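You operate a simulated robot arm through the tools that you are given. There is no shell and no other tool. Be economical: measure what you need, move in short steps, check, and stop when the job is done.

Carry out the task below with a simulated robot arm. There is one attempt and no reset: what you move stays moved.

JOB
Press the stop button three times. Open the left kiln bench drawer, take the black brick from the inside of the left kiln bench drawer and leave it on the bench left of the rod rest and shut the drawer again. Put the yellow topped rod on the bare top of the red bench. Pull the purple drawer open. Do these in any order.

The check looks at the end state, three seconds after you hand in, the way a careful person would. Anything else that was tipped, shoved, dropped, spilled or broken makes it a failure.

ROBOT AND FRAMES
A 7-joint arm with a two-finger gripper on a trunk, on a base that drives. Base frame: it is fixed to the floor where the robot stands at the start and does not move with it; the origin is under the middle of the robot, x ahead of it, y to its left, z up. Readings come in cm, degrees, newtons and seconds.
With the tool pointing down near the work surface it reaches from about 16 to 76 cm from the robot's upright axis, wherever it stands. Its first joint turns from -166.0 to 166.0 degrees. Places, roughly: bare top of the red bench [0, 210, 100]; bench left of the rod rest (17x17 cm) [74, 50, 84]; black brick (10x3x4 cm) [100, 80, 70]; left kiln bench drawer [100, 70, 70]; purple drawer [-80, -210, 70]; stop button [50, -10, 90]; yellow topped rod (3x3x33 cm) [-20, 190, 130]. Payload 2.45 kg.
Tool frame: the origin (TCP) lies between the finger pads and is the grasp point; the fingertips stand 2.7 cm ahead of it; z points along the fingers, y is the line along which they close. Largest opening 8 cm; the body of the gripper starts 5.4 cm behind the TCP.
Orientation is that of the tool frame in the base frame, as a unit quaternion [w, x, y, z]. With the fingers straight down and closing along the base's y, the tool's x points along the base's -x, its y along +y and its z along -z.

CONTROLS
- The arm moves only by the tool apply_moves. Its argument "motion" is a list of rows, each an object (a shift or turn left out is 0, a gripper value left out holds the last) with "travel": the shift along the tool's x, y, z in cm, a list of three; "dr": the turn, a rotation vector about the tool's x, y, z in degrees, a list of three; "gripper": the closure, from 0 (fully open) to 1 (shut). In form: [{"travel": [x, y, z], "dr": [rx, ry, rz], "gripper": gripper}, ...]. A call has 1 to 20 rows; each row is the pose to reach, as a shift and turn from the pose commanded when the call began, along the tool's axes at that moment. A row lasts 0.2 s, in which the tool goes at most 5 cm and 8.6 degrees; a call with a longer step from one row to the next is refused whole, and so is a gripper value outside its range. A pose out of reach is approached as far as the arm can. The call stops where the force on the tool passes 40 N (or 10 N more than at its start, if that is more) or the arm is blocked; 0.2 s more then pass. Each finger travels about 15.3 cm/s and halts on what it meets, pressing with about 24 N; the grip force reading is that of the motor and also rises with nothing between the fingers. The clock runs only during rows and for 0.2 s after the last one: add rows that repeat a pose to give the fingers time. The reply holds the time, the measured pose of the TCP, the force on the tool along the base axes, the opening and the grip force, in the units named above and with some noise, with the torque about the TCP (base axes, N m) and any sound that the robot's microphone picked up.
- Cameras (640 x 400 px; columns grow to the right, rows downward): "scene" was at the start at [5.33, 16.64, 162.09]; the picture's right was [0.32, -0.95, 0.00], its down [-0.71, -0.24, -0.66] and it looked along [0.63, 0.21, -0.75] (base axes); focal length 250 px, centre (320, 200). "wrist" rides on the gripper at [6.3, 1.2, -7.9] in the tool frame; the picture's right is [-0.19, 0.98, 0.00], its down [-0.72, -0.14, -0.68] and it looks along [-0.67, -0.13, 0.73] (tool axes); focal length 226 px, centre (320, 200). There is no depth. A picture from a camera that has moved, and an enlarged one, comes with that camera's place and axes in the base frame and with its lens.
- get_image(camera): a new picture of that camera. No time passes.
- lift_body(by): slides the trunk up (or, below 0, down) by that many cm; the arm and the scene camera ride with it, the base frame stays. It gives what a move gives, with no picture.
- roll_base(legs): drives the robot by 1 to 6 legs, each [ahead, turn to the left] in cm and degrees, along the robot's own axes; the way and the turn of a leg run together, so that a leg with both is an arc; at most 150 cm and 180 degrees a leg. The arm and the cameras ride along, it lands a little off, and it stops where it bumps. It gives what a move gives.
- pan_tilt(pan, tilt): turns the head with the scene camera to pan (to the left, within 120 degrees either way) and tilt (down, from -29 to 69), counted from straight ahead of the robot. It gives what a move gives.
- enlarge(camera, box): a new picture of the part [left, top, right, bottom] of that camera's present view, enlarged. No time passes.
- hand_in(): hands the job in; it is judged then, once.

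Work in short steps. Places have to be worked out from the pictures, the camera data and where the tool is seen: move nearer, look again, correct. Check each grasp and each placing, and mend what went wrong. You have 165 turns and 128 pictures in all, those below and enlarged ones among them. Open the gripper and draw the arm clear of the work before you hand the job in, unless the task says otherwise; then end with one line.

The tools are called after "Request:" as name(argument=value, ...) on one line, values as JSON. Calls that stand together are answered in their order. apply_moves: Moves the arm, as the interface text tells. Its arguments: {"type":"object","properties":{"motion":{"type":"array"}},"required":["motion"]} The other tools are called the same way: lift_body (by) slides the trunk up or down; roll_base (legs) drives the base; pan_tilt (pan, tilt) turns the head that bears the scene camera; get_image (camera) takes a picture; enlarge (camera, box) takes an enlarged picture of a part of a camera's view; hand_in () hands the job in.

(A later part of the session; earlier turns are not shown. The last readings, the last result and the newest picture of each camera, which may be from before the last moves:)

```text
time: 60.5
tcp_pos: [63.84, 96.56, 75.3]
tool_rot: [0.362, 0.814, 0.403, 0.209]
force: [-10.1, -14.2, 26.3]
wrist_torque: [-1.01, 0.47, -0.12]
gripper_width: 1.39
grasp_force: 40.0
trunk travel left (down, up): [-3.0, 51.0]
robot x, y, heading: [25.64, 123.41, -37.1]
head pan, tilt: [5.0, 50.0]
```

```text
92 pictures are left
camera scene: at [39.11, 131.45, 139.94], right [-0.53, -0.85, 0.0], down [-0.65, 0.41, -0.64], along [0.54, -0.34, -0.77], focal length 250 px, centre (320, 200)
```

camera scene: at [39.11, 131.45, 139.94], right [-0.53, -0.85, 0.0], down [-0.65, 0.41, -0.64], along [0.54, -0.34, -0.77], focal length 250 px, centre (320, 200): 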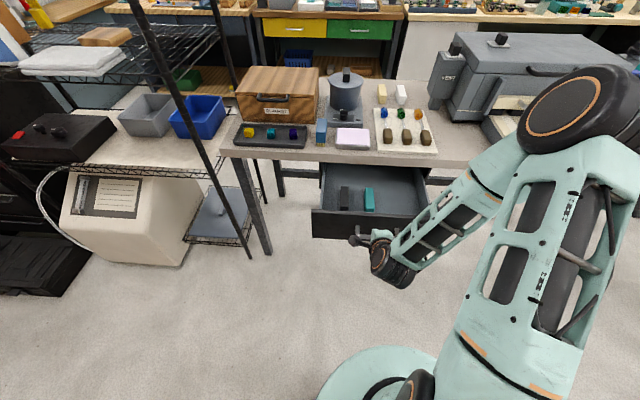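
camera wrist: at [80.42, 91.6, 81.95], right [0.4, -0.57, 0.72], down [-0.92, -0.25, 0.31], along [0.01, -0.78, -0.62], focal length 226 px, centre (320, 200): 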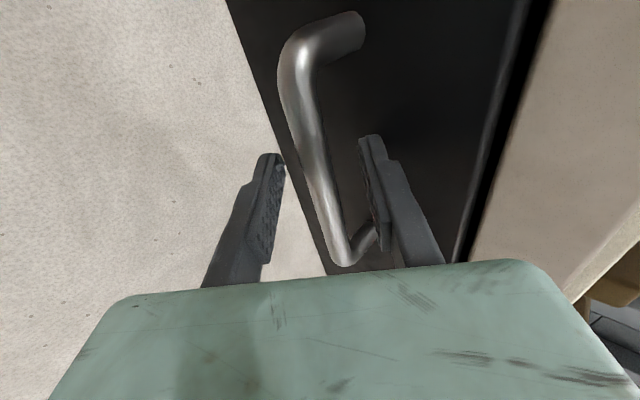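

The drawer is ~21 cm open; a black brick and a teal one are visible inside. Release and back off along the tool axis.

Request:
apply_moves(motion=[{"gripper": 0.5}, {"gripper": 0.5}, {"travel": [0, 0, -3]}, {"travel": [0, 0, -6]}, {"travel": [0, 0, -9]}])

Request:
get_image(camera="wrist")

Request:
enlarge(camera="scene", box=[290, 140, 450, 260])

```text
time: 61.7
tcp_pos: [64.65, 95.68, 79.23]
tool_rot: [0.363, 0.813, 0.404, 0.209]
force: [0.6, 0.4, -0.1]
wrist_torque: [0.0, -0.03, -0.01]
gripper_width: 3.98
grasp_force: 0.1
out of reach, approached as far as the arm can: row 3, 4, 5
trunk travel left (down, up): [-3.0, 51.0]
robot x, y, heading: [25.64, 123.05, -37.3]
head pan, tilt: [5.0, 50.0]
```

```text
91 pictures are left
camera wrist: at [64.19, 103.46, 85.6], right [0.38, -0.56, 0.74], down [-0.92, -0.23, 0.3], along [0.0, -0.79, -0.61], focal length 226 px, centre (320, 200)
```

wrist: 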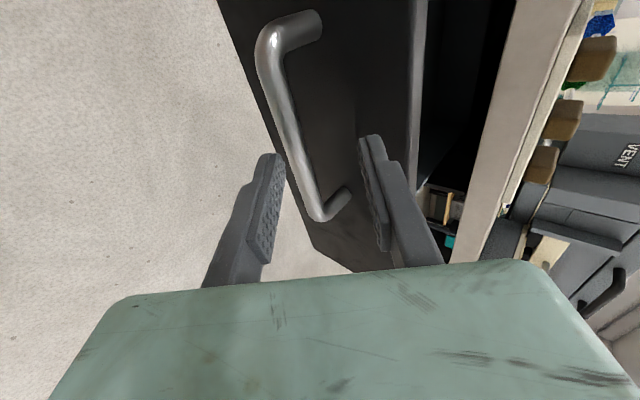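

```text
3.33 times, centred on (370, 200) of scene
camera zoom: at [39.19, 131.59, 139.93], right [-0.53, -0.85, 0.0], down [-0.65, 0.41, -0.64], along [0.54, -0.34, -0.77], focal length 833 px, centre (153, 200)
```

zoom: 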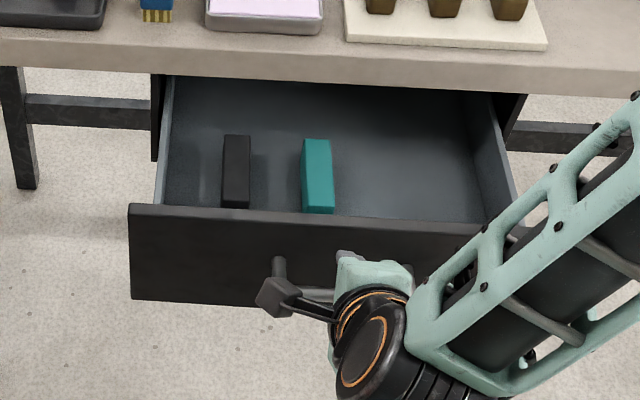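

The black brick sits near (84.8, 92.3, ~73 top). I raise the trunk 35 cm so the tool clears before re-orienting downward.

Request:
lift_body(by=35)

Request:
apply_moves(motion=[{"travel": [0, 1, 2], "dr": [7.5, 0, 0]}, {"travel": [0, 3, 4], "dr": [15, 0, 0]}, {"travel": [0, 5, 6], "dr": [22.5, 0, 0]}, {"travel": [0, 7, 8], "dr": [30, 0, 0]}, {"travel": [0, 9, 9], "dr": [37.5, 0, 0]}, {"travel": [0, 10, 9], "dr": [45, 0, 0]}, {"travel": [0, 10, 9], "dr": [49, 0, 0]}, {"travel": [0, 10, 9], "dr": [49, 0, 0]}])

Request:
get_image(camera="wrist")

```text
time: 65.1
tcp_pos: [64.79, 95.56, 114.0]
tool_rot: [0.36, 0.815, 0.403, 0.209]
force: [-0.2, -0.7, -0.2]
wrist_torque: [0.0, -0.03, 0.0]
gripper_width: 3.99
grasp_force: 0.0
trunk travel left (down, up): [-38.0, 16.0]
robot x, y, heading: [25.86, 123.23, -37.1]
head pan, tilt: [5.0, 50.0]
```

```text
time: 66.9
tcp_pos: [75.43, 87.64, 115.78]
tool_rot: [-0.01, 0.891, 0.453, 0.021]
force: [0.5, 0.9, -0.1]
wrist_torque: [0.01, -0.02, -0.02]
gripper_width: 4.01
grasp_force: 0.0
trunk travel left (down, up): [-38.0, 16.0]
robot x, y, heading: [25.58, 123.13, -37.5]
head pan, tilt: [5.0, 50.0]
```

```text
89 pictures are left
camera wrist: at [80.19, 91.68, 123.96], right [0.68, -0.73, -0.01], down [-0.56, -0.52, 0.65], along [-0.48, -0.44, -0.76], focal length 226 px, centre (320, 200)
```

wrist: 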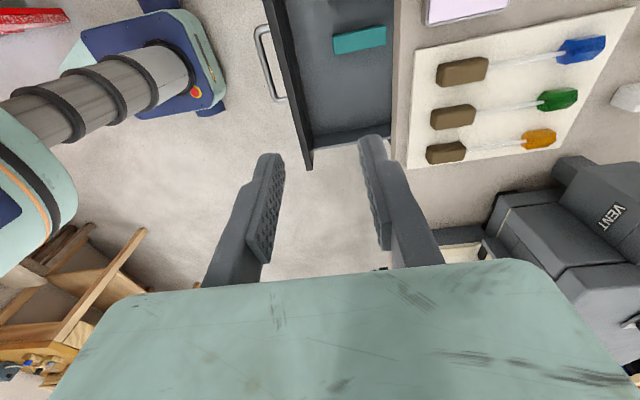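

Tool is straight down again. I yaw back by -88° while moving above the brick, opening fully.

Request:
apply_moves(motion=[{"travel": [0.9, 0.5, 0.5], "dr": [0, 0, -8], "gripper": 0.3}, {"travel": [1.8, 1.0, 1], "dr": [0, 0, -16]}, {"travel": [2.7, 1.4, 1.5], "dr": [0, 0, -24]}, {"travel": [3.6, 1.9, 2], "dr": [0, 0, -32]}, {"travel": [4.5, 2.4, 2.5], "dr": [0, 0, -40]}, {"travel": [5.4, 2.9, 3], "dr": [0, 0, -48]}, {"travel": [6.3, 3.3, 3.5], "dr": [0, 0, -56]}, {"travel": [7.2, 3.8, 4], "dr": [0, 0, -64]}, {"travel": [8.1, 4.3, 4.5], "dr": [0, 0, -72]}, {"travel": [9, 4.8, 5], "dr": [0, 0, -80]}, {"travel": [9, 4.8, 5.4], "dr": [0, 0, -88]}, {"travel": [9, 4.8, 5.4], "dr": [0, 0, -88]}])

Request:
get_image(camera="wrist")

Request:
get_image(camera="scene")

```text
time: 69.5
tcp_pos: [84.79, 92.22, 110.57]
tool_rot: [0.008, 0.324, 0.946, 0.022]
force: [0.3, 0.6, 0.4]
wrist_torque: [0.01, -0.02, 0.01]
gripper_width: 5.6
grasp_force: 0.1
trunk travel left (down, up): [-38.0, 16.0]
robot x, y, heading: [26.07, 123.21, -37.4]
head pan, tilt: [5.0, 50.0]
```

```text
88 pictures are left
camera wrist: at [80.51, 96.76, 118.66], right [0.75, 0.65, 0.05], down [0.46, -0.58, 0.67], along [0.47, -0.49, -0.74], focal length 226 px, centre (320, 200)
```

wrist: 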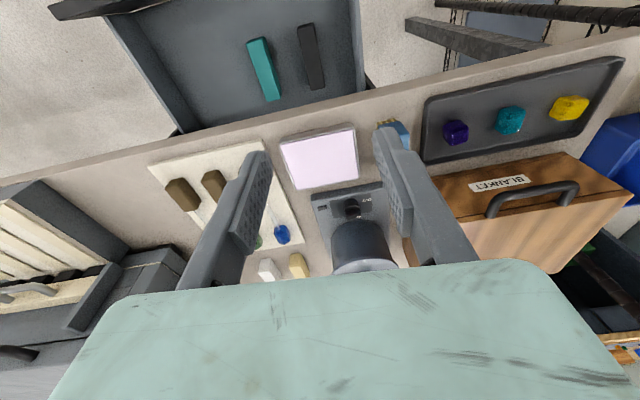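

```text
87 pictures are left
camera scene: at [39.33, 131.49, 174.9], right [-0.53, -0.85, 0.0], down [-0.65, 0.41, -0.64], along [0.54, -0.34, -0.77], focal length 250 px, centre (320, 200)
```

scene: 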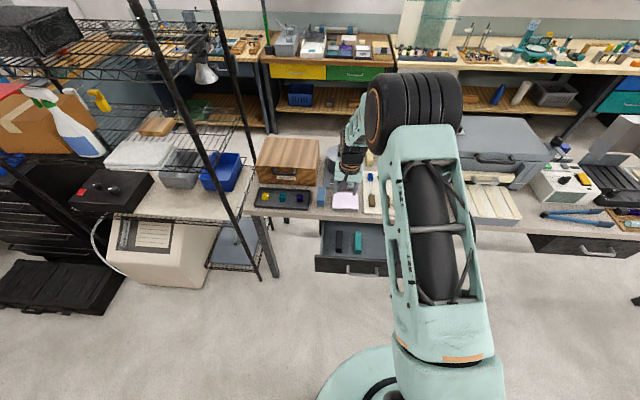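

Brick triangulates to about (87, 90.4, top ~68), with its inner end just under the bench edge. Tilting the tool 30° so the wrist leans outward will clear the bench.

Request:
apply_moves(motion=[{"travel": [0, 0, 1], "dr": [0.7, -7.5, 0]}, {"travel": [0, 0, 2], "dr": [1.4, -15, 0]}, {"travel": [0, 0, 3], "dr": [2, -22.5, 0]}, {"travel": [0, 0, 4], "dr": [2.7, -30, 0]}, {"travel": [0, 0, 4], "dr": [2.7, -30, 0]}])

Request:
get_image(camera="wrist")

```text
time: 70.7
tcp_pos: [84.84, 92.59, 106.86]
tool_rot: [0.245, 0.32, 0.911, -0.085]
force: [-0.7, -0.1, 0.0]
wrist_torque: [0.0, 0.02, 0.03]
gripper_width: 5.63
grasp_force: 0.0
trunk travel left (down, up): [-38.0, 16.0]
robot x, y, heading: [26.14, 122.74, -37.1]
head pan, tilt: [5.0, 50.0]
```

```text
86 pictures are left
camera wrist: at [78.39, 99.26, 110.49], right [0.74, 0.66, 0.1], down [0.13, -0.29, 0.95], along [0.66, -0.69, -0.3], focal length 226 px, centre (320, 200)
```

wrist: 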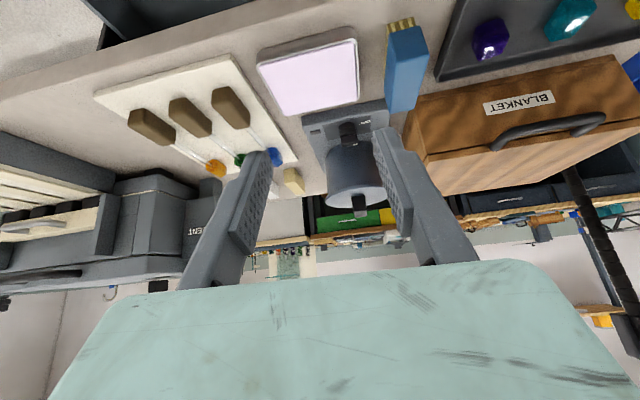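

The wrist camera can't see the brick at this tilt, so I'll move down to outside-above the brick and use the scene camera.

Request:
apply_moves(motion=[{"travel": [3, -0.1, 3.3]}, {"travel": [6, -0.2, 6.7]}, {"travel": [9, -0.3, 10]}, {"travel": [12, -0.4, 13.4]}, {"travel": [15, -0.4, 16.7]}, {"travel": [15, -0.4, 16.7]}])

Request:
get_image(camera="wrist")

Request:
enlarge(camera="scene", box=[290, 150, 450, 290])

```text
time: 72.1
tcp_pos: [81.32, 95.21, 84.7]
tool_rot: [0.245, 0.32, 0.911, -0.084]
force: [-0.5, 0.5, 0.9]
wrist_torque: [0.03, 0.0, -0.01]
gripper_width: 5.6
grasp_force: 0.0
trunk travel left (down, up): [-38.0, 16.0]
robot x, y, heading: [25.98, 123.07, -37.2]
head pan, tilt: [5.0, 50.0]
```

```text
85 pictures are left
camera wrist: at [74.95, 102.0, 88.37], right [0.74, 0.66, 0.1], down [0.13, -0.29, 0.95], along [0.66, -0.69, -0.3], focal length 226 px, centre (320, 200)
```

wrist: 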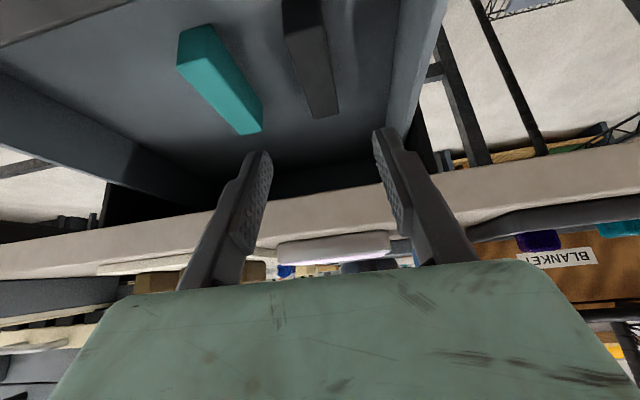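

```text
2.86 times, centred on (370, 220) of scene
camera zoom: at [39.31, 131.48, 174.9], right [-0.53, -0.85, 0.0], down [-0.65, 0.41, -0.64], along [0.54, -0.34, -0.77], focal length 714 px, centre (177, 143)
```

zoom: 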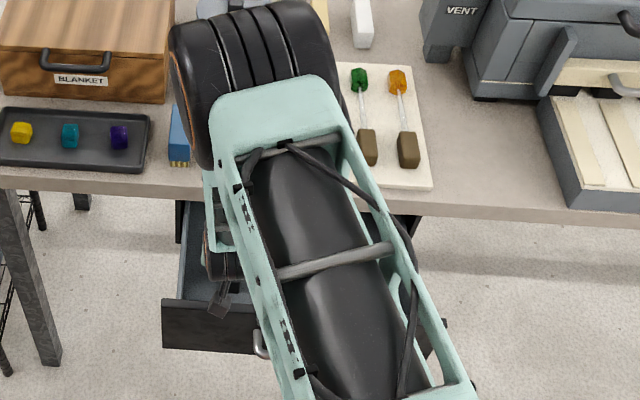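

Brick centre refined to (86.8, 90.5) with top about 70–72; the tool is laterally aligned to 0.3 cm. Descend along the tool axis to ~3 cm short.

Request:
apply_moves(motion=[{"travel": [1.2, -0.2, 4], "gripper": 0.25}, {"travel": [2.3, -0.3, 8]}, {"travel": [2.3, -0.3, 12]}, {"travel": [2.3, -0.3, 13.5]}, {"travel": [2.3, -0.3, 13.5]}])

Request:
get_image(camera="wrist")

Request:
get_image(camera="scene")

```text
time: 72.9
tcp_pos: [85.0, 91.83, 74.48]
tool_rot: [0.255, 0.312, 0.911, -0.088]
force: [-0.2, -3.3, 23.0]
wrist_torque: [1.34, 1.43, 0.82]
gripper_width: 5.98
grasp_force: 0.1
trunk travel left (down, up): [-38.0, 16.0]
robot x, y, heading: [26.17, 123.08, -37.3]
head pan, tilt: [5.0, 50.0]
stopped in row 4: the force on the tool passed its limit at 100 N (the readings are from after the stop); the commanded pose is now the measured one
```

```text
83 pictures are left
camera wrist: at [78.43, 98.65, 77.98], right [0.73, 0.67, 0.1], down [0.12, -0.27, 0.96], along [0.67, -0.69, -0.28], focal length 226 px, centre (320, 200)
```

wrist: 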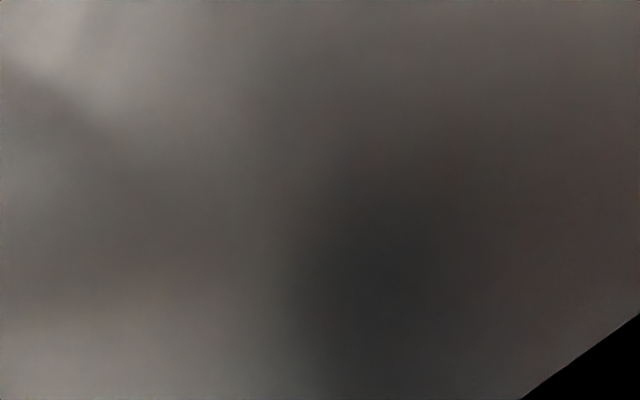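

```text
82 pictures are left
camera scene: at [39.23, 131.48, 174.93], right [-0.53, -0.85, 0.0], down [-0.65, 0.41, -0.64], along [0.54, -0.34, -0.77], focal length 250 px, centre (320, 200)
```

scene: 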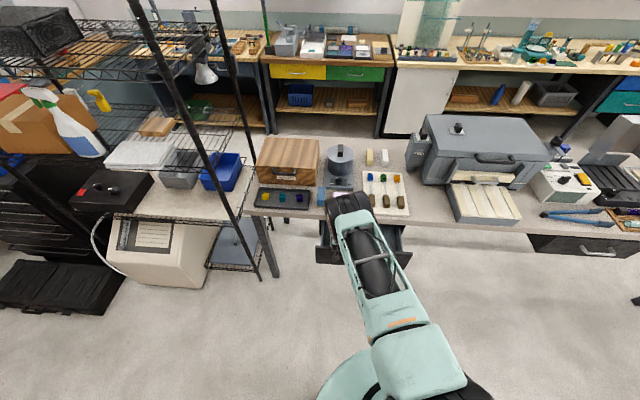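

The wrist camera housing has hit the drawer's front panel at this tilt. I'll back straight out along the tool axis and re-plan with a nearly vertical tool.

Request:
apply_moves(motion=[{"travel": [0, 0, -3]}, {"travel": [0, 0, -7]}, {"travel": [-1.5, 0, -11]}, {"travel": [-4, 0.3, -15]}, {"travel": [-6, 0.3, -19]}, {"travel": [-8, 0.3, -23]}, {"travel": [-8, 0.3, -23]}])

Request:
apply_moves(motion=[{"dr": [0, 7.5, 0]}, {"dr": [0, 15, 0]}, {"dr": [0, 22, 0]}, {"dr": [0, 22, 0]}])

Request:
get_image(camera="wrist")

Request:
get_image(camera="scene")

```text
time: 74.5
tcp_pos: [80.88, 95.63, 98.11]
tool_rot: [0.253, 0.313, 0.911, -0.087]
force: [0.4, -0.5, -0.2]
wrist_torque: [0.0, 0.02, -0.04]
gripper_width: 6.02
grasp_force: 0.0
trunk travel left (down, up): [-38.0, 16.0]
robot x, y, heading: [25.95, 123.27, -37.4]
head pan, tilt: [5.0, 50.0]
```

```text
time: 75.5
tcp_pos: [80.96, 95.42, 98.21]
tool_rot: [0.075, 0.324, 0.943, -0.026]
force: [0.2, 0.2, -0.4]
wrist_torque: [0.01, -0.02, 0.02]
gripper_width: 6.01
grasp_force: 0.1
trunk travel left (down, up): [-38.0, 16.0]
robot x, y, heading: [25.86, 123.17, -37.4]
head pan, tilt: [5.0, 50.0]
```

```text
81 pictures are left
camera wrist: at [76.01, 100.99, 104.98], right [0.75, 0.66, 0.03], down [0.39, -0.48, 0.79], along [0.53, -0.58, -0.62], focal length 226 px, centre (320, 200)
```

wrist: 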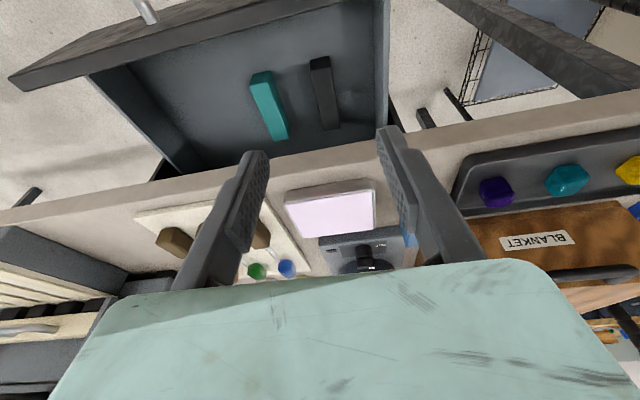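

```text
80 pictures are left
camera scene: at [39.32, 131.48, 174.9], right [-0.53, -0.85, 0.0], down [-0.65, 0.41, -0.64], along [0.54, -0.34, -0.77], focal length 250 px, centre (320, 200)
```

scene: 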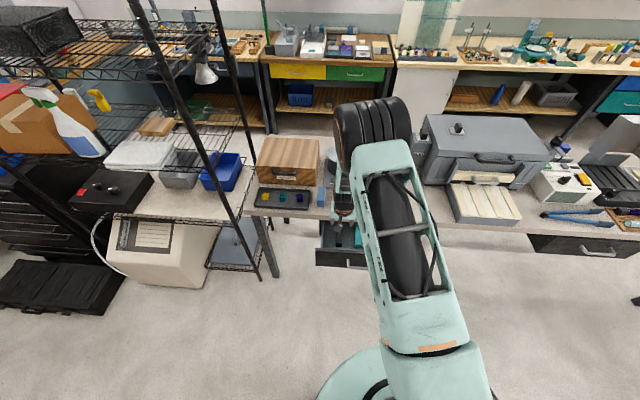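

The drawer is in ~17 cm open; I want it further out so the brick clears the bench edge. I'll dip the closed fingers shallowly inside behind the front panel and pull it outward.

Request:
apply_moves(motion=[{"travel": [-0.3, -3.2, 0], "gripper": 1}, {"travel": [-0.7, -6.4, 0]}, {"travel": [-1, -9.5, 0.2]}, {"travel": [-0.3, -9.5, 5]}, {"travel": [0.4, -9.5, 9.5]}, {"travel": [1.1, -9.5, 13]}, {"travel": [1.1, -9.5, 13]}])

Request:
get_image(camera="wrist")

Request:
get_image(camera="scene")

```text
time: 77.1
tcp_pos: [75.89, 87.41, 85.12]
tool_rot: [0.075, 0.325, 0.943, -0.026]
force: [-0.5, -0.2, -0.3]
wrist_torque: [0.0, -0.01, -0.01]
gripper_width: 0.0
grasp_force: 24.2
trunk travel left (down, up): [-38.0, 16.0]
robot x, y, heading: [26.14, 122.49, -37.4]
head pan, tilt: [5.0, 50.0]
```

```text
79 pictures are left
camera wrist: at [70.97, 92.93, 91.95], right [0.75, 0.66, 0.03], down [0.39, -0.48, 0.79], along [0.53, -0.58, -0.62], focal length 226 px, centre (320, 200)
```

wrist: 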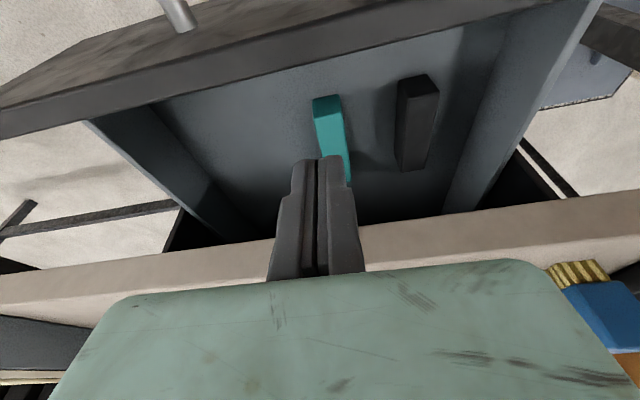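

```text
78 pictures are left
camera scene: at [39.32, 131.5, 174.9], right [-0.53, -0.85, 0.0], down [-0.65, 0.41, -0.64], along [0.54, -0.34, -0.77], focal length 250 px, centre (320, 200)
```

scene: 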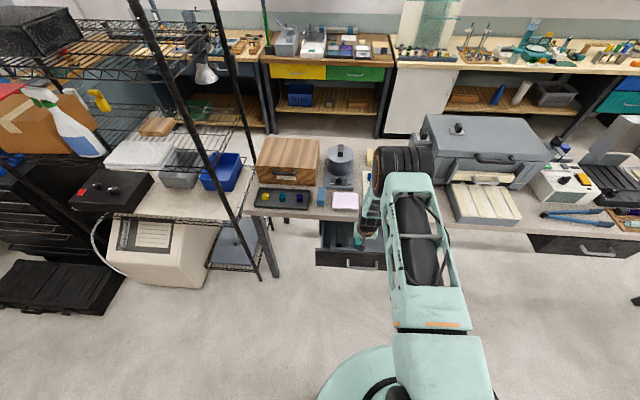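

The tool is between the panel (inner face n≈7) and the bricks. Descend 5.5 cm, then pull outward 8 cm gently.

Request:
apply_moves(motion=[{"travel": [0.4, 0, 2.7]}, {"travel": [0.9, 0, 5.4]}, {"travel": [0.9, 0, 5.4]}])

Request:
apply_moves(motion=[{"travel": [2, 0, 0.3]}, {"travel": [4, 0, 0.6]}, {"travel": [6, 0, 0.95]}, {"travel": [8, 0, 1.25]}, {"travel": [10, 0, 1.6]}])

Request:
get_image(camera="wrist")

```text
time: 77.9
tcp_pos: [75.87, 87.3, 79.43]
tool_rot: [0.075, 0.324, 0.943, -0.026]
force: [-0.1, 0.1, -0.8]
wrist_torque: [0.02, -0.04, -0.03]
gripper_width: 0.0
grasp_force: 23.6
trunk travel left (down, up): [-38.0, 16.0]
robot x, y, heading: [25.92, 123.16, -37.2]
head pan, tilt: [5.0, 50.0]
```

```text
time: 79.1
tcp_pos: [68.17, 93.54, 76.28]
tool_rot: [0.075, 0.325, 0.942, -0.027]
force: [-0.1, -0.7, 0.1]
wrist_torque: [0.04, 0.02, 0.0]
gripper_width: 0.0
grasp_force: 29.5
trunk travel left (down, up): [-38.0, 16.0]
robot x, y, heading: [26.05, 122.8, -37.5]
head pan, tilt: [5.0, 50.0]
```

```text
77 pictures are left
camera wrist: at [63.27, 99.03, 83.2], right [0.75, 0.66, 0.03], down [0.39, -0.48, 0.79], along [0.53, -0.58, -0.62], focal length 226 px, centre (320, 200)
```

wrist: 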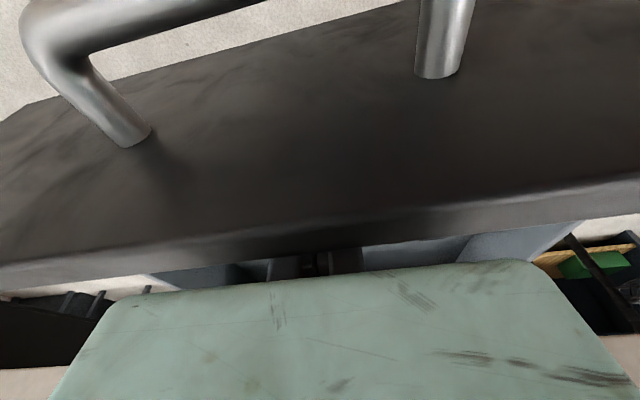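

No load, and the panel followed: the drawer is now ~8 cm further out. Lift straight up.

Request:
apply_moves(motion=[{"travel": [-1.0, 0, -4.5]}, {"travel": [-2, 0, -9]}, {"travel": [-2.7, 0, -13.5]}, {"travel": [-3.3, 0, -18]}, {"travel": [-3.5, 0, -21.7]}, {"travel": [-3.5, 0, -21.7], "gripper": 0.3}, {"travel": [-3.5, 0, -21.7], "gripper": 0.3}])

Request:
get_image(camera="wrist")

Request:
get_image(camera="scene")

```text
time: 80.7
tcp_pos: [68.29, 93.15, 98.26]
tool_rot: [0.074, 0.325, 0.942, -0.026]
force: [-0.4, -0.4, -0.6]
wrist_torque: [-0.01, 0.0, -0.01]
gripper_width: 5.59
grasp_force: 0.1
trunk travel left (down, up): [-38.0, 16.0]
robot x, y, heading: [26.0, 122.93, -37.4]
head pan, tilt: [5.0, 50.0]
```

```text
76 pictures are left
camera wrist: at [63.3, 98.67, 105.04], right [0.75, 0.66, 0.03], down [0.39, -0.48, 0.79], along [0.53, -0.58, -0.62], focal length 226 px, centre (320, 200)
```

wrist: 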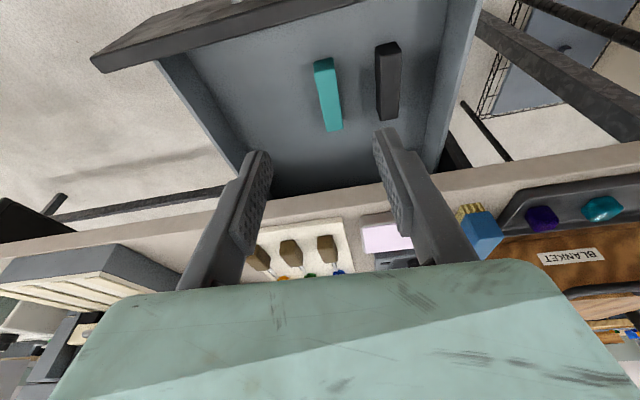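

```text
75 pictures are left
camera scene: at [39.31, 131.48, 174.9], right [-0.53, -0.85, 0.0], down [-0.65, 0.41, -0.64], along [0.54, -0.34, -0.77], focal length 250 px, centre (320, 200)
```

scene: 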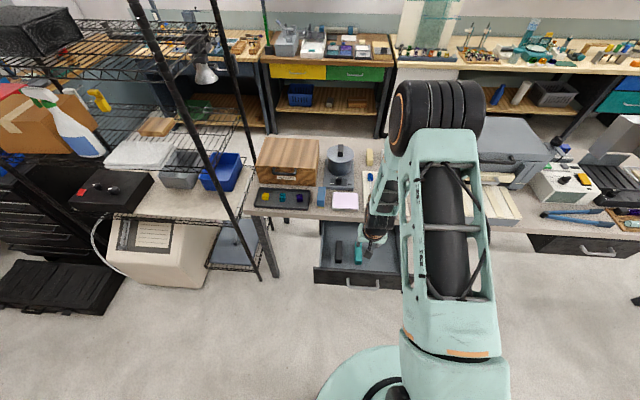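

Brick now triangulates to (81.5, 94.6), top z ≈ 71, well clear of the bench. Move above it.

Request:
apply_moves(motion=[{"travel": [-2.8, 3.1, 0]}, {"travel": [-5.6, 6.2, 0.5]}, {"travel": [-8.4, 9.2, 2]}, {"travel": [-8, 9.26, 6.5]}, {"travel": [-7.6, 9.26, 11]}, {"travel": [-7.2, 9.26, 15.6]}, {"travel": [-7.2, 9.26, 15.6]}])

Request:
get_image(camera="wrist")

Request:
enlarge(camera="scene", box=[290, 180, 430, 300])

```text
time: 82.3
tcp_pos: [81.48, 94.58, 84.09]
tool_rot: [0.075, 0.325, 0.942, -0.026]
force: [-0.3, -0.6, 0.3]
wrist_torque: [-0.01, 0.01, 0.01]
gripper_width: 5.6
grasp_force: 0.0
trunk travel left (down, up): [-38.0, 16.0]
robot x, y, heading: [26.12, 123.35, -37.2]
head pan, tilt: [5.0, 50.0]
```

```text
74 pictures are left
camera wrist: at [76.66, 100.22, 90.85], right [0.75, 0.66, 0.03], down [0.39, -0.48, 0.79], along [0.53, -0.58, -0.62], focal length 226 px, centre (320, 200)
```

wrist: 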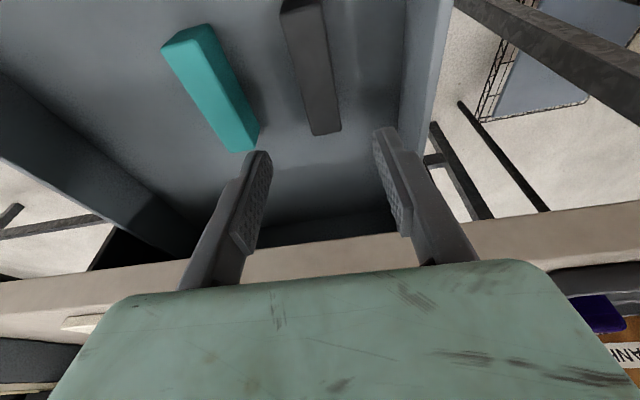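

```text
3.33 times, centred on (360, 240) of scene
camera zoom: at [39.3, 131.47, 174.91], right [-0.53, -0.85, 0.0], down [-0.65, 0.41, -0.64], along [0.54, -0.34, -0.77], focal length 833 px, centre (187, 67)
```

zoom: 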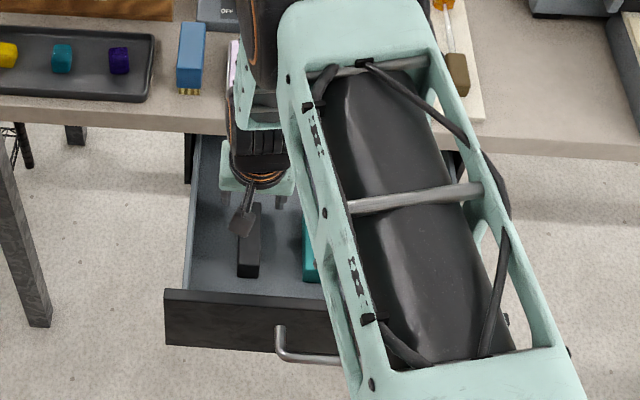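

Aligned with the brick's long axis. Descend to TCP z ≈ 70.3 slowly, then close.

Request:
apply_moves(motion=[{"travel": [0.4, 0, 4.5]}, {"travel": [0.8, 0, 9]}, {"travel": [1, 0, 11.5]}, {"travel": [1.1, 0, 13]}, {"travel": [1.1, 0, 13.7]}, {"travel": [1.1, 0, 13.7]}])

Request:
get_image(camera="wrist")

```text
time: 83.6
tcp_pos: [83.22, 93.3, 71.27]
tool_rot: [0.084, 0.324, 0.942, -0.029]
force: [-1.7, -5.1, 22.7]
wrist_torque: [-0.3, 0.26, -0.11]
gripper_width: 5.02
grasp_force: 0.1
trunk travel left (down, up): [-38.0, 16.0]
robot x, y, heading: [25.73, 123.37, -37.3]
head pan, tilt: [5.0, 50.0]
stopped in row 6: the force on the tool passed its limit at 83 N (the readings are from after the stop); the commanded pose is now the measured one
```

```text
72 pictures are left
camera wrist: at [78.17, 98.92, 77.94], right [0.75, 0.66, 0.03], down [0.38, -0.47, 0.8], along [0.54, -0.59, -0.6], focal length 226 px, centre (320, 200)
```

wrist: 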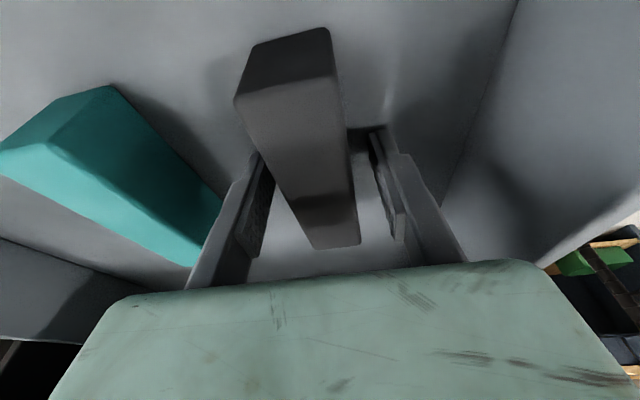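

Fingertips touched the drawer floor (z≈68.6) and the brick is between the fingers. Raise 0.6 cm and close.

Request:
apply_moves(motion=[{"travel": [-0.1, 0, -0.6]}, {"travel": [-0.1, 0, -0.6], "gripper": 1}, {"travel": [-0.1, 0, -0.6], "gripper": 1}, {"travel": [-0.1, 0, -0.6], "gripper": 1}])

Request:
apply_moves(motion=[{"travel": [-0.6, 0, -4]}, {"travel": [-1.3, 0, -8]}, {"travel": [-2.0, 0, -12]}, {"travel": [-2.7, 0, -16]}, {"travel": [-3.4, 0, -20.5]}, {"travel": [-4.2, 0, -25]}, {"travel": [-5, 0, -30]}])

Request:
get_image(camera="wrist")

Request:
get_image(camera="scene")

```text
time: 84.6
tcp_pos: [82.98, 93.55, 71.53]
tool_rot: [0.08, 0.323, 0.943, -0.027]
force: [0.2, 0.1, 0.0]
wrist_torque: [0.0, 0.0, 0.02]
gripper_width: 2.95
grasp_force: 23.8
trunk travel left (down, up): [-38.0, 16.0]
robot x, y, heading: [25.99, 122.67, -37.2]
head pan, tilt: [5.0, 50.0]
```

```text
refused: row 7 steps farther than a row can; nothing moved
```

```text
71 pictures are left
camera wrist: at [77.91, 99.14, 78.27], right [0.75, 0.66, 0.03], down [0.38, -0.48, 0.79], along [0.54, -0.59, -0.61], focal length 226 px, centre (320, 200)
```

wrist: 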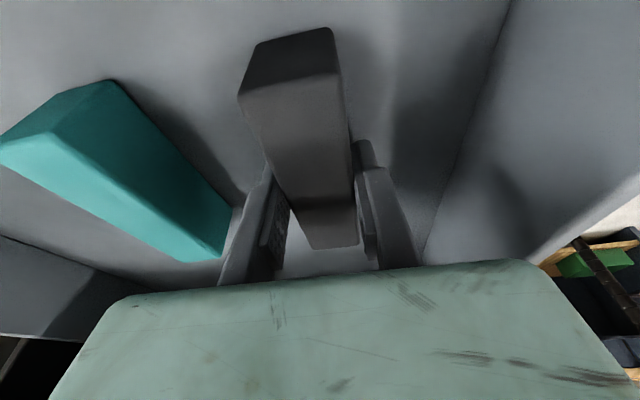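

```text
70 pictures are left
camera scene: at [39.35, 131.47, 174.89], right [-0.53, -0.85, 0.0], down [-0.65, 0.41, -0.64], along [0.54, -0.34, -0.77], focal length 250 px, centre (320, 200)
```

scene: 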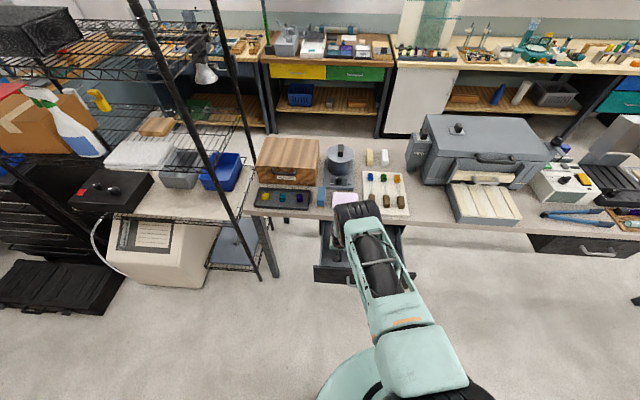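

Brick gripped (2.95 cm). Lift straight up ~32 cm.

Request:
apply_moves(motion=[{"travel": [-0.6, 0, -4]}, {"travel": [-1.3, 0, -8]}, {"travel": [-2.0, 0, -12]}, {"travel": [-2.7, 0, -16]}, {"travel": [-3.4, 0, -20.5]}, {"travel": [-4.2, 0, -25]}, {"travel": [-4.9, 0, -29.5]}, {"travel": [-5.2, 0, -32]}, {"travel": [-5.2, 0, -32]}])

Request:
get_image(camera="wrist")

Request:
get_image(camera="scene")

```text
time: 86.6
tcp_pos: [82.81, 93.84, 104.03]
tool_rot: [0.079, 0.324, 0.942, -0.027]
force: [-0.4, 0.7, 0.1]
wrist_torque: [-0.02, -0.01, 0.01]
gripper_width: 0.0
grasp_force: 24.0
trunk travel left (down, up): [-38.0, 16.0]
robot x, y, heading: [25.91, 123.4, -37.3]
head pan, tilt: [5.0, 50.0]
```

```text
69 pictures are left
camera wrist: at [77.8, 99.37, 110.73], right [0.75, 0.66, 0.03], down [0.38, -0.48, 0.79], along [0.54, -0.59, -0.61], focal length 226 px, centre (320, 200)
```

wrist: 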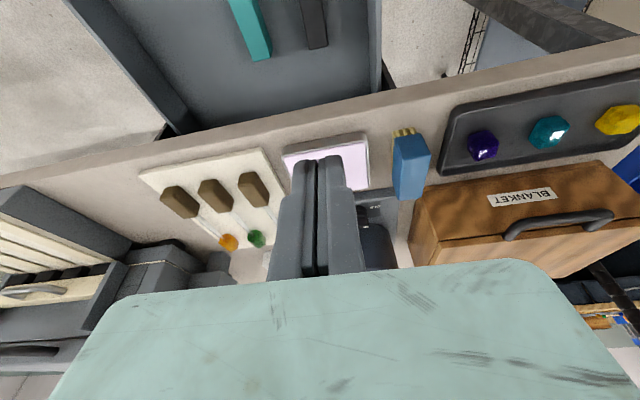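

```text
68 pictures are left
camera scene: at [39.34, 131.47, 174.89], right [-0.53, -0.85, 0.0], down [-0.65, 0.41, -0.64], along [0.54, -0.34, -0.77], focal length 250 px, centre (320, 200)
```

scene: 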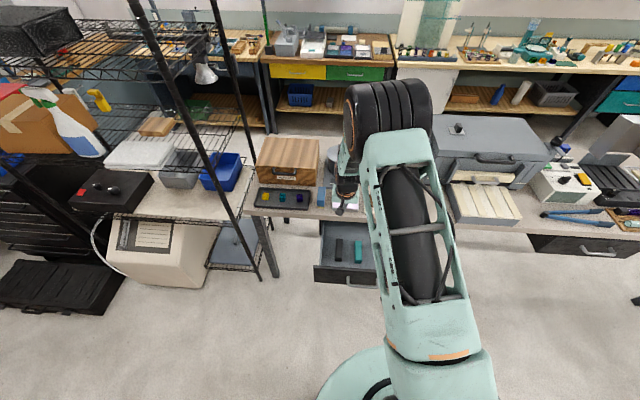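

The brick slipped and stayed in the drawer: I had gripped near its inner end. I'll retry with a vertical tool, centred at (81.4, 94.8).

Request:
apply_moves(motion=[{"travel": [1.2, 0, 4.5], "dr": [0, 3, 0], "gripper": 0.3}, {"travel": [2.5, 0, 9], "dr": [0, 6, 0]}, {"travel": [3.8, -0.1, 13.5], "dr": [0, 9.5, 0]}, {"travel": [5.2, -0.1, 18], "dr": [0, 9.5, 0]}, {"travel": [5.2, -0.1, 19.4], "dr": [0, 9.5, 0]}, {"travel": [5.2, -0.1, 19.4], "dr": [0, 9.5, 0]}])

Request:
get_image(camera="wrist")

```text
time: 88.0
tcp_pos: [81.24, 94.72, 83.87]
tool_rot: [0.002, 0.324, 0.946, -0.001]
force: [-0.5, -0.1, 0.2]
wrist_torque: [0.01, -0.02, 0.0]
gripper_width: 5.59
grasp_force: 0.2
trunk travel left (down, up): [-38.0, 16.0]
robot x, y, heading: [25.83, 123.26, -37.3]
head pan, tilt: [5.0, 50.0]
```

```text
67 pictures are left
camera wrist: at [77.26, 99.59, 91.8], right [0.76, 0.66, 0.0], down [0.48, -0.55, 0.68], along [0.45, -0.52, -0.73], focal length 226 px, centre (320, 200)
```

wrist: 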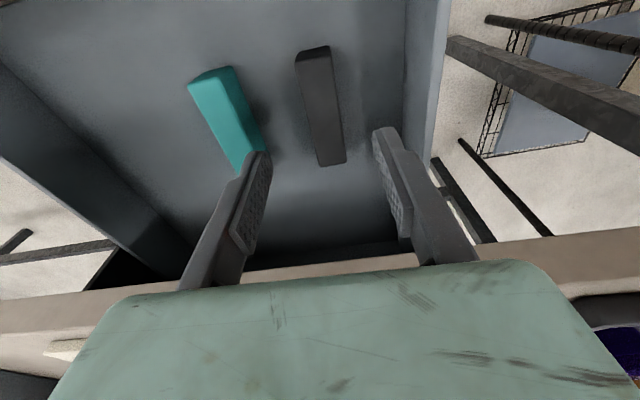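

The top-face ends put the brick centre at (83.1, 93.4), so my grip was centred; it probably slipped because the lift was too quick. Descend again with the vertical tool and lift slowly.

Request:
apply_moves(motion=[{"travel": [-1.2, 0.1, 4.5]}, {"travel": [-2.3, 0.15, 8]}, {"travel": [-2.3, 0.15, 10.5]}, {"travel": [-2.3, 0.15, 12.0]}, {"travel": [-2.3, 0.15, 12.2]}, {"travel": [-2.3, 0.15, 12.2], "gripper": 1}, {"travel": [-2.3, 0.15, 12.2], "gripper": 1}, {"travel": [-2.3, 0.15, 12.2], "gripper": 1}, {"travel": [-2.3, 0.15, 12.2], "gripper": 1}, {"travel": [-2.3, 0.15, 12.2], "gripper": 1}])

Request:
apply_moves(motion=[{"travel": [0, 0, -0.3]}, {"travel": [0, 0, -0.6]}, {"travel": [0, 0, -1]}, {"travel": [0, 0, -1.5]}])

Request:
get_image(camera="wrist")

```text
time: 90.2
tcp_pos: [83.23, 93.56, 71.72]
tool_rot: [0.002, 0.324, 0.946, -0.001]
force: [0.3, 0.3, 0.3]
wrist_torque: [-0.02, 0.01, -0.05]
gripper_width: 2.96
grasp_force: 23.8
trunk travel left (down, up): [-38.0, 16.0]
robot x, y, heading: [26.29, 123.4, -37.4]
head pan, tilt: [5.0, 50.0]
```

```text
time: 91.2
tcp_pos: [83.27, 93.52, 73.26]
tool_rot: [0.002, 0.324, 0.946, 0.0]
force: [0.5, 0.0, -0.9]
wrist_torque: [-0.01, 0.02, 0.02]
gripper_width: 2.97
grasp_force: 23.3
trunk travel left (down, up): [-38.0, 16.0]
robot x, y, heading: [25.66, 123.42, -37.3]
head pan, tilt: [5.0, 50.0]
```

```text
66 pictures are left
camera wrist: at [79.17, 98.31, 81.16], right [0.76, 0.66, 0.0], down [0.48, -0.55, 0.68], along [0.45, -0.52, -0.73], focal length 226 px, centre (320, 200)
```

wrist: 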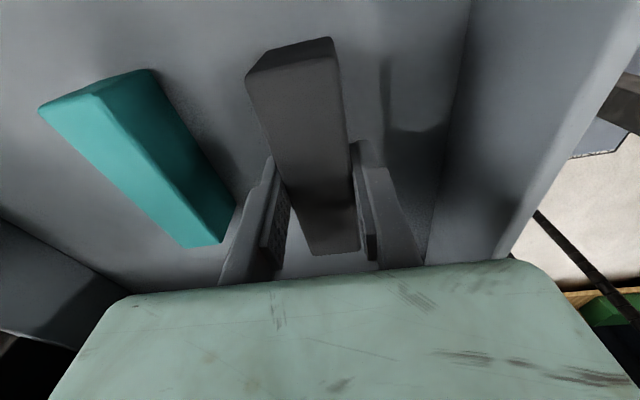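

Width still holds 2.97. Lift slowly another 3 cm and compare.

Request:
apply_moves(motion=[{"travel": [0, 0, -0.7]}, {"travel": [0, 0, -1.4]}, {"travel": [0, 0, -2.1]}, {"travel": [0, 0, -2.8]}])

Request:
get_image(camera="wrist")

```text
time: 92.2
tcp_pos: [83.1, 93.46, 76.21]
tool_rot: [0.002, 0.324, 0.946, -0.002]
force: [-0.5, 0.3, -0.7]
wrist_torque: [-0.02, 0.02, 0.04]
gripper_width: 2.96
grasp_force: 24.1
trunk travel left (down, up): [-38.0, 16.0]
robot x, y, heading: [26.07, 123.06, -37.6]
head pan, tilt: [5.0, 50.0]
```

```text
65 pictures are left
camera wrist: at [79.12, 98.33, 83.97], right [0.76, 0.66, 0.0], down [0.48, -0.55, 0.68], along [0.45, -0.52, -0.73], focal length 226 px, centre (320, 200)
```

wrist: 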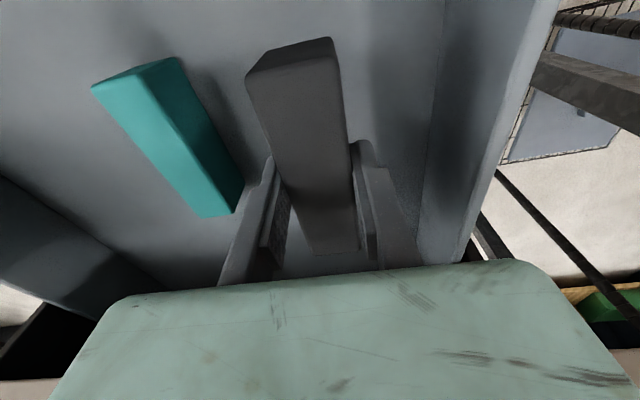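

The brick is held. Continue lifting at a moderate speed.

Request:
apply_moves(motion=[{"travel": [0, 0, -1]}, {"travel": [0, 0, -2.2]}, {"travel": [0, 0, -3.6]}, {"travel": [0, 0, -5.2]}, {"travel": [0, 0, -7]}, {"travel": [0, 0, -8.8]}, {"travel": [0, 0, -10.6]}, {"travel": [0, 0, -12.4]}, {"travel": [0, 0, -14.2]}, {"travel": [0, 0, -16]}, {"travel": [0, 0, -17.8]}, {"travel": [0, 0, -19.6]}, {"travel": [0, 0, -21.4]}, {"travel": [0, 0, -23]}, {"travel": [0, 0, -24]}])

Request:
get_image(camera="scene")

Request:
get_image(camera="wrist")

```text
time: 95.4
tcp_pos: [83.06, 93.67, 100.12]
tool_rot: [0.003, 0.325, 0.946, -0.001]
force: [0.6, 0.3, -1.1]
wrist_torque: [0.01, 0.03, 0.0]
gripper_width: 2.94
grasp_force: 24.2
trunk travel left (down, up): [-38.0, 16.0]
robot x, y, heading: [26.21, 123.15, -37.3]
head pan, tilt: [5.0, 50.0]
```

```text
64 pictures are left
camera scene: at [39.33, 131.48, 174.89], right [-0.53, -0.85, 0.0], down [-0.65, 0.41, -0.64], along [0.54, -0.34, -0.77], focal length 250 px, centre (320, 200)
```

scene: 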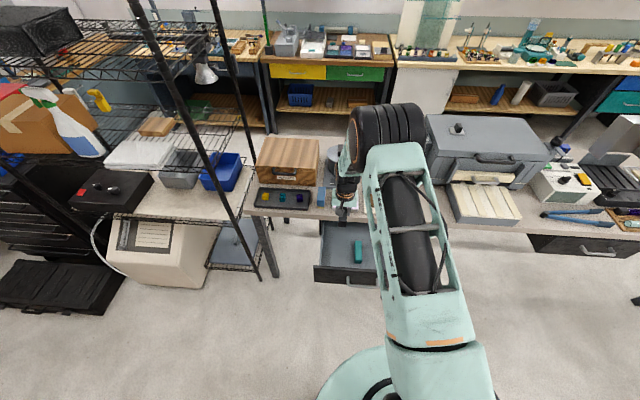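

```text
63 pictures are left
camera wrist: at [79.02, 98.42, 108.05], right [0.76, 0.66, 0.0], down [0.48, -0.55, 0.68], along [0.45, -0.52, -0.73], focal length 226 px, centre (320, 200)
```

wrist: 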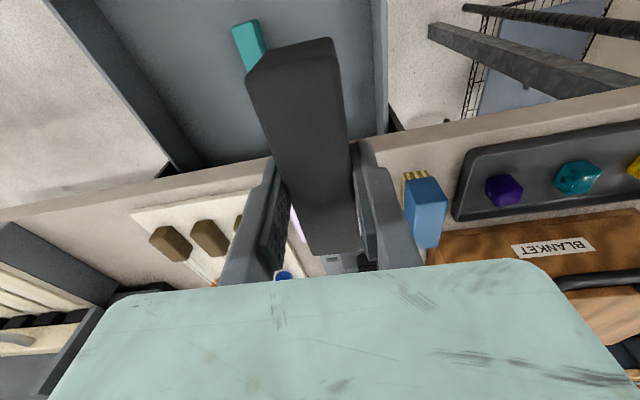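

Brick is securely held. The bare spot between the rod board and ridged rod rest is near (75, 49). I'll raise the trunk and drive to about (16, 81.5), keeping the same heading.

Request:
lift_body(by=15)

Request:
roll_base(legs=[[0, -66], [42, 0], [0, 66]])

Request:
get_image(camera="scene")

Request:
get_image(camera="wrist")

```text
time: 97.2
tcp_pos: [83.09, 93.58, 115.03]
tool_rot: [0.001, 0.325, 0.946, 0.0]
force: [-0.7, -0.2, -1.5]
wrist_torque: [-0.03, -0.01, 0.02]
gripper_width: 2.96
grasp_force: 23.8
trunk travel left (down, up): [-53.0, 1.0]
robot x, y, heading: [26.2, 123.71, -37.3]
head pan, tilt: [5.0, 50.0]
```

```text
time: 98.1
tcp_pos: [82.58, 92.56, 115.04]
tool_rot: [0.002, 0.332, 0.943, 0.0]
force: [-0.7, -0.4, -1.6]
wrist_torque: [0.02, 0.0, -0.02]
gripper_width: 2.96
grasp_force: 24.1
trunk travel left (down, up): [-53.0, 1.0]
robot x, y, heading: [25.98, 123.09, -38.0]
head pan, tilt: [5.0, 50.0]
stopped in leg 1: the robot was blocked; the commanded pose is now the measured one
```

```text
62 pictures are left
camera scene: at [39.39, 131.29, 189.9], right [-0.54, -0.84, 0.0], down [-0.64, 0.42, -0.64], along [0.54, -0.35, -0.77], focal length 250 px, centre (320, 200)
```

scene: 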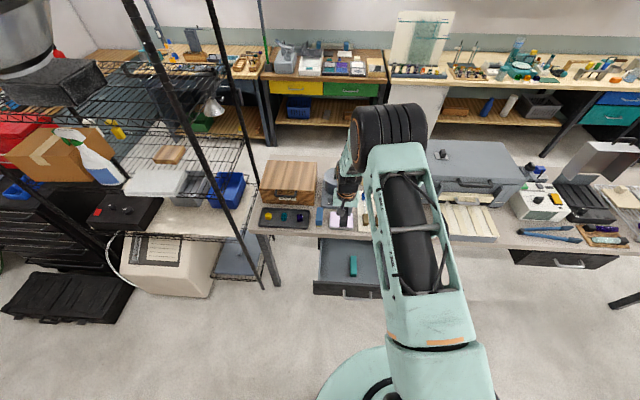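

```text
61 pictures are left
camera wrist: at [78.58, 97.49, 123.0], right [0.77, 0.64, 0.0], down [0.47, -0.56, 0.68], along [0.44, -0.52, -0.73], focal length 226 px, centre (320, 200)
```

wrist: 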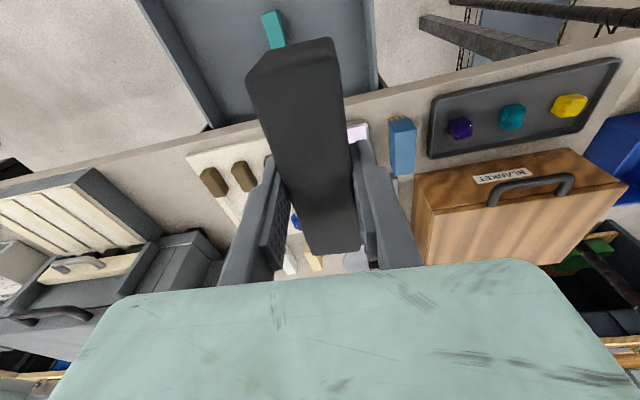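

The base is blocked in turning right, possibly near the red bench behind. I'll look down and around to see.

Request:
pan_tilt(pan=110, tilt=55)

Request:
get_image(camera="scene")

```text
time: 99.9
tcp_pos: [82.6, 92.63, 115.15]
tool_rot: [0.002, 0.333, 0.943, 0.0]
force: [0.9, 0.7, -1.3]
wrist_torque: [0.0, 0.0, -0.02]
gripper_width: 2.96
grasp_force: 23.7
trunk travel left (down, up): [-53.0, 1.0]
robot x, y, heading: [25.87, 123.21, -38.0]
head pan, tilt: [110.0, 55.0]
```

```text
60 pictures are left
camera scene: at [35.19, 142.36, 189.25], right [0.95, -0.31, 0.0], down [-0.25, -0.78, -0.57], along [0.18, 0.55, -0.82], focal length 250 px, centre (320, 200)
```

scene: 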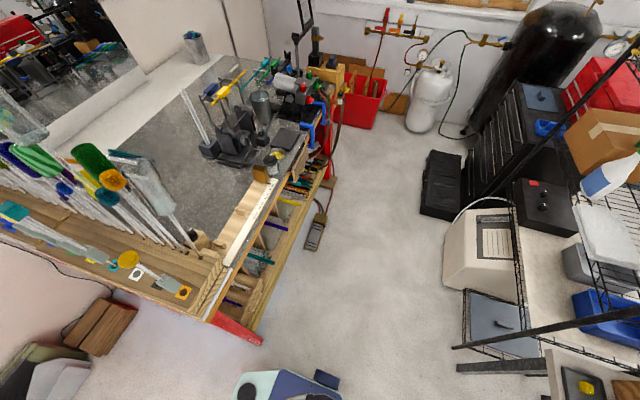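

Nothing obvious touches the base. I'll try a small right turn again.

Request:
roll_base(legs=[[0, -10]])

```text
time: 100.6
tcp_pos: [82.51, 92.59, 115.17]
tool_rot: [0.002, 0.334, 0.943, -0.001]
force: [0.7, -0.5, -2.8]
wrist_torque: [0.05, 0.01, -0.02]
gripper_width: 2.96
grasp_force: 23.5
trunk travel left (down, up): [-53.0, 1.0]
robot x, y, heading: [25.96, 123.12, -37.7]
head pan, tilt: [110.0, 55.0]
stopped in leg 1: the robot was blocked; the commanded pose is now the measured one
```

The trunk is now nearly at its top, so something overhead may be blocking. Lower by 15 cm and retry a small turn.

Request:
lift_body(by=-13)

Request:
roll_base(legs=[[0, -8]])

```text
time: 102.2
tcp_pos: [82.59, 92.54, 102.15]
tool_rot: [0.002, 0.334, 0.943, -0.001]
force: [0.7, -0.6, -0.6]
wrist_torque: [-0.02, -0.03, 0.03]
gripper_width: 2.96
grasp_force: 23.5
trunk travel left (down, up): [-40.0, 14.0]
robot x, y, heading: [26.07, 123.39, -38.0]
head pan, tilt: [110.0, 55.0]
```

```text
time: 102.9
tcp_pos: [82.64, 92.45, 102.18]
tool_rot: [0.001, 0.335, 0.942, -0.001]
force: [-1.0, -0.3, -1.3]
wrist_torque: [-0.02, 0.0, -0.03]
gripper_width: 2.96
grasp_force: 24.4
trunk travel left (down, up): [-40.0, 14.0]
robot x, y, heading: [25.75, 123.13, -37.9]
head pan, tilt: [110.0, 55.0]
stopped in leg 1: the robot was blocked; the commanded pose is now the measured one
```

Still blocked. Drive ahead 10 cm (the drawer handle is still ~18 cm ahead of the base) and retry the turn.

Request:
roll_base(legs=[[9, 0], [0, -8]])

Request:
pan_tilt(pan=20, tilt=68)

Request:
get_image(camera="scene")

```text
time: 104.6
tcp_pos: [84.88, 79.5, 102.08]
tool_rot: [0.001, 0.399, 0.917, -0.001]
force: [0.4, -0.3, -1.6]
wrist_torque: [-0.01, 0.03, -0.02]
gripper_width: 2.95
grasp_force: 24.3
trunk travel left (down, up): [-40.0, 14.0]
robot x, y, heading: [32.76, 117.25, -46.1]
head pan, tilt: [110.0, 55.0]
```

```text
time: 106.3
tcp_pos: [84.94, 79.52, 102.14]
tool_rot: [0.001, 0.4, 0.917, -0.001]
force: [0.5, -0.5, -1.9]
wrist_torque: [0.01, -0.04, -0.01]
gripper_width: 2.99
grasp_force: 23.9
trunk travel left (down, up): [-40.0, 14.0]
robot x, y, heading: [32.9, 117.52, -46.0]
head pan, tilt: [20.0, 68.0]
```

```text
59 pictures are left
camera scene: at [46.86, 126.35, 174.77], right [-0.44, -0.9, 0.0], down [-0.83, 0.41, -0.37], along [0.34, -0.16, -0.93], focal length 250 px, centre (320, 200)
```

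scene: 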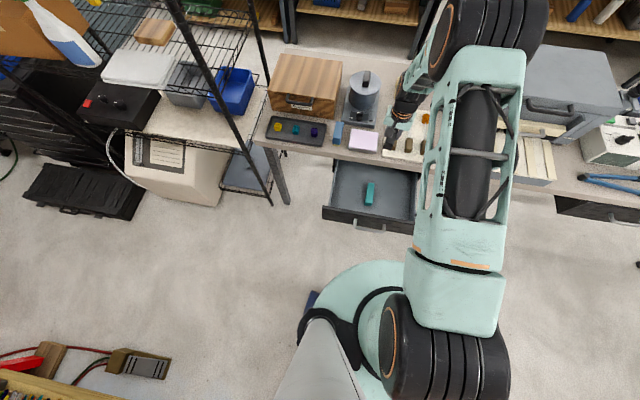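

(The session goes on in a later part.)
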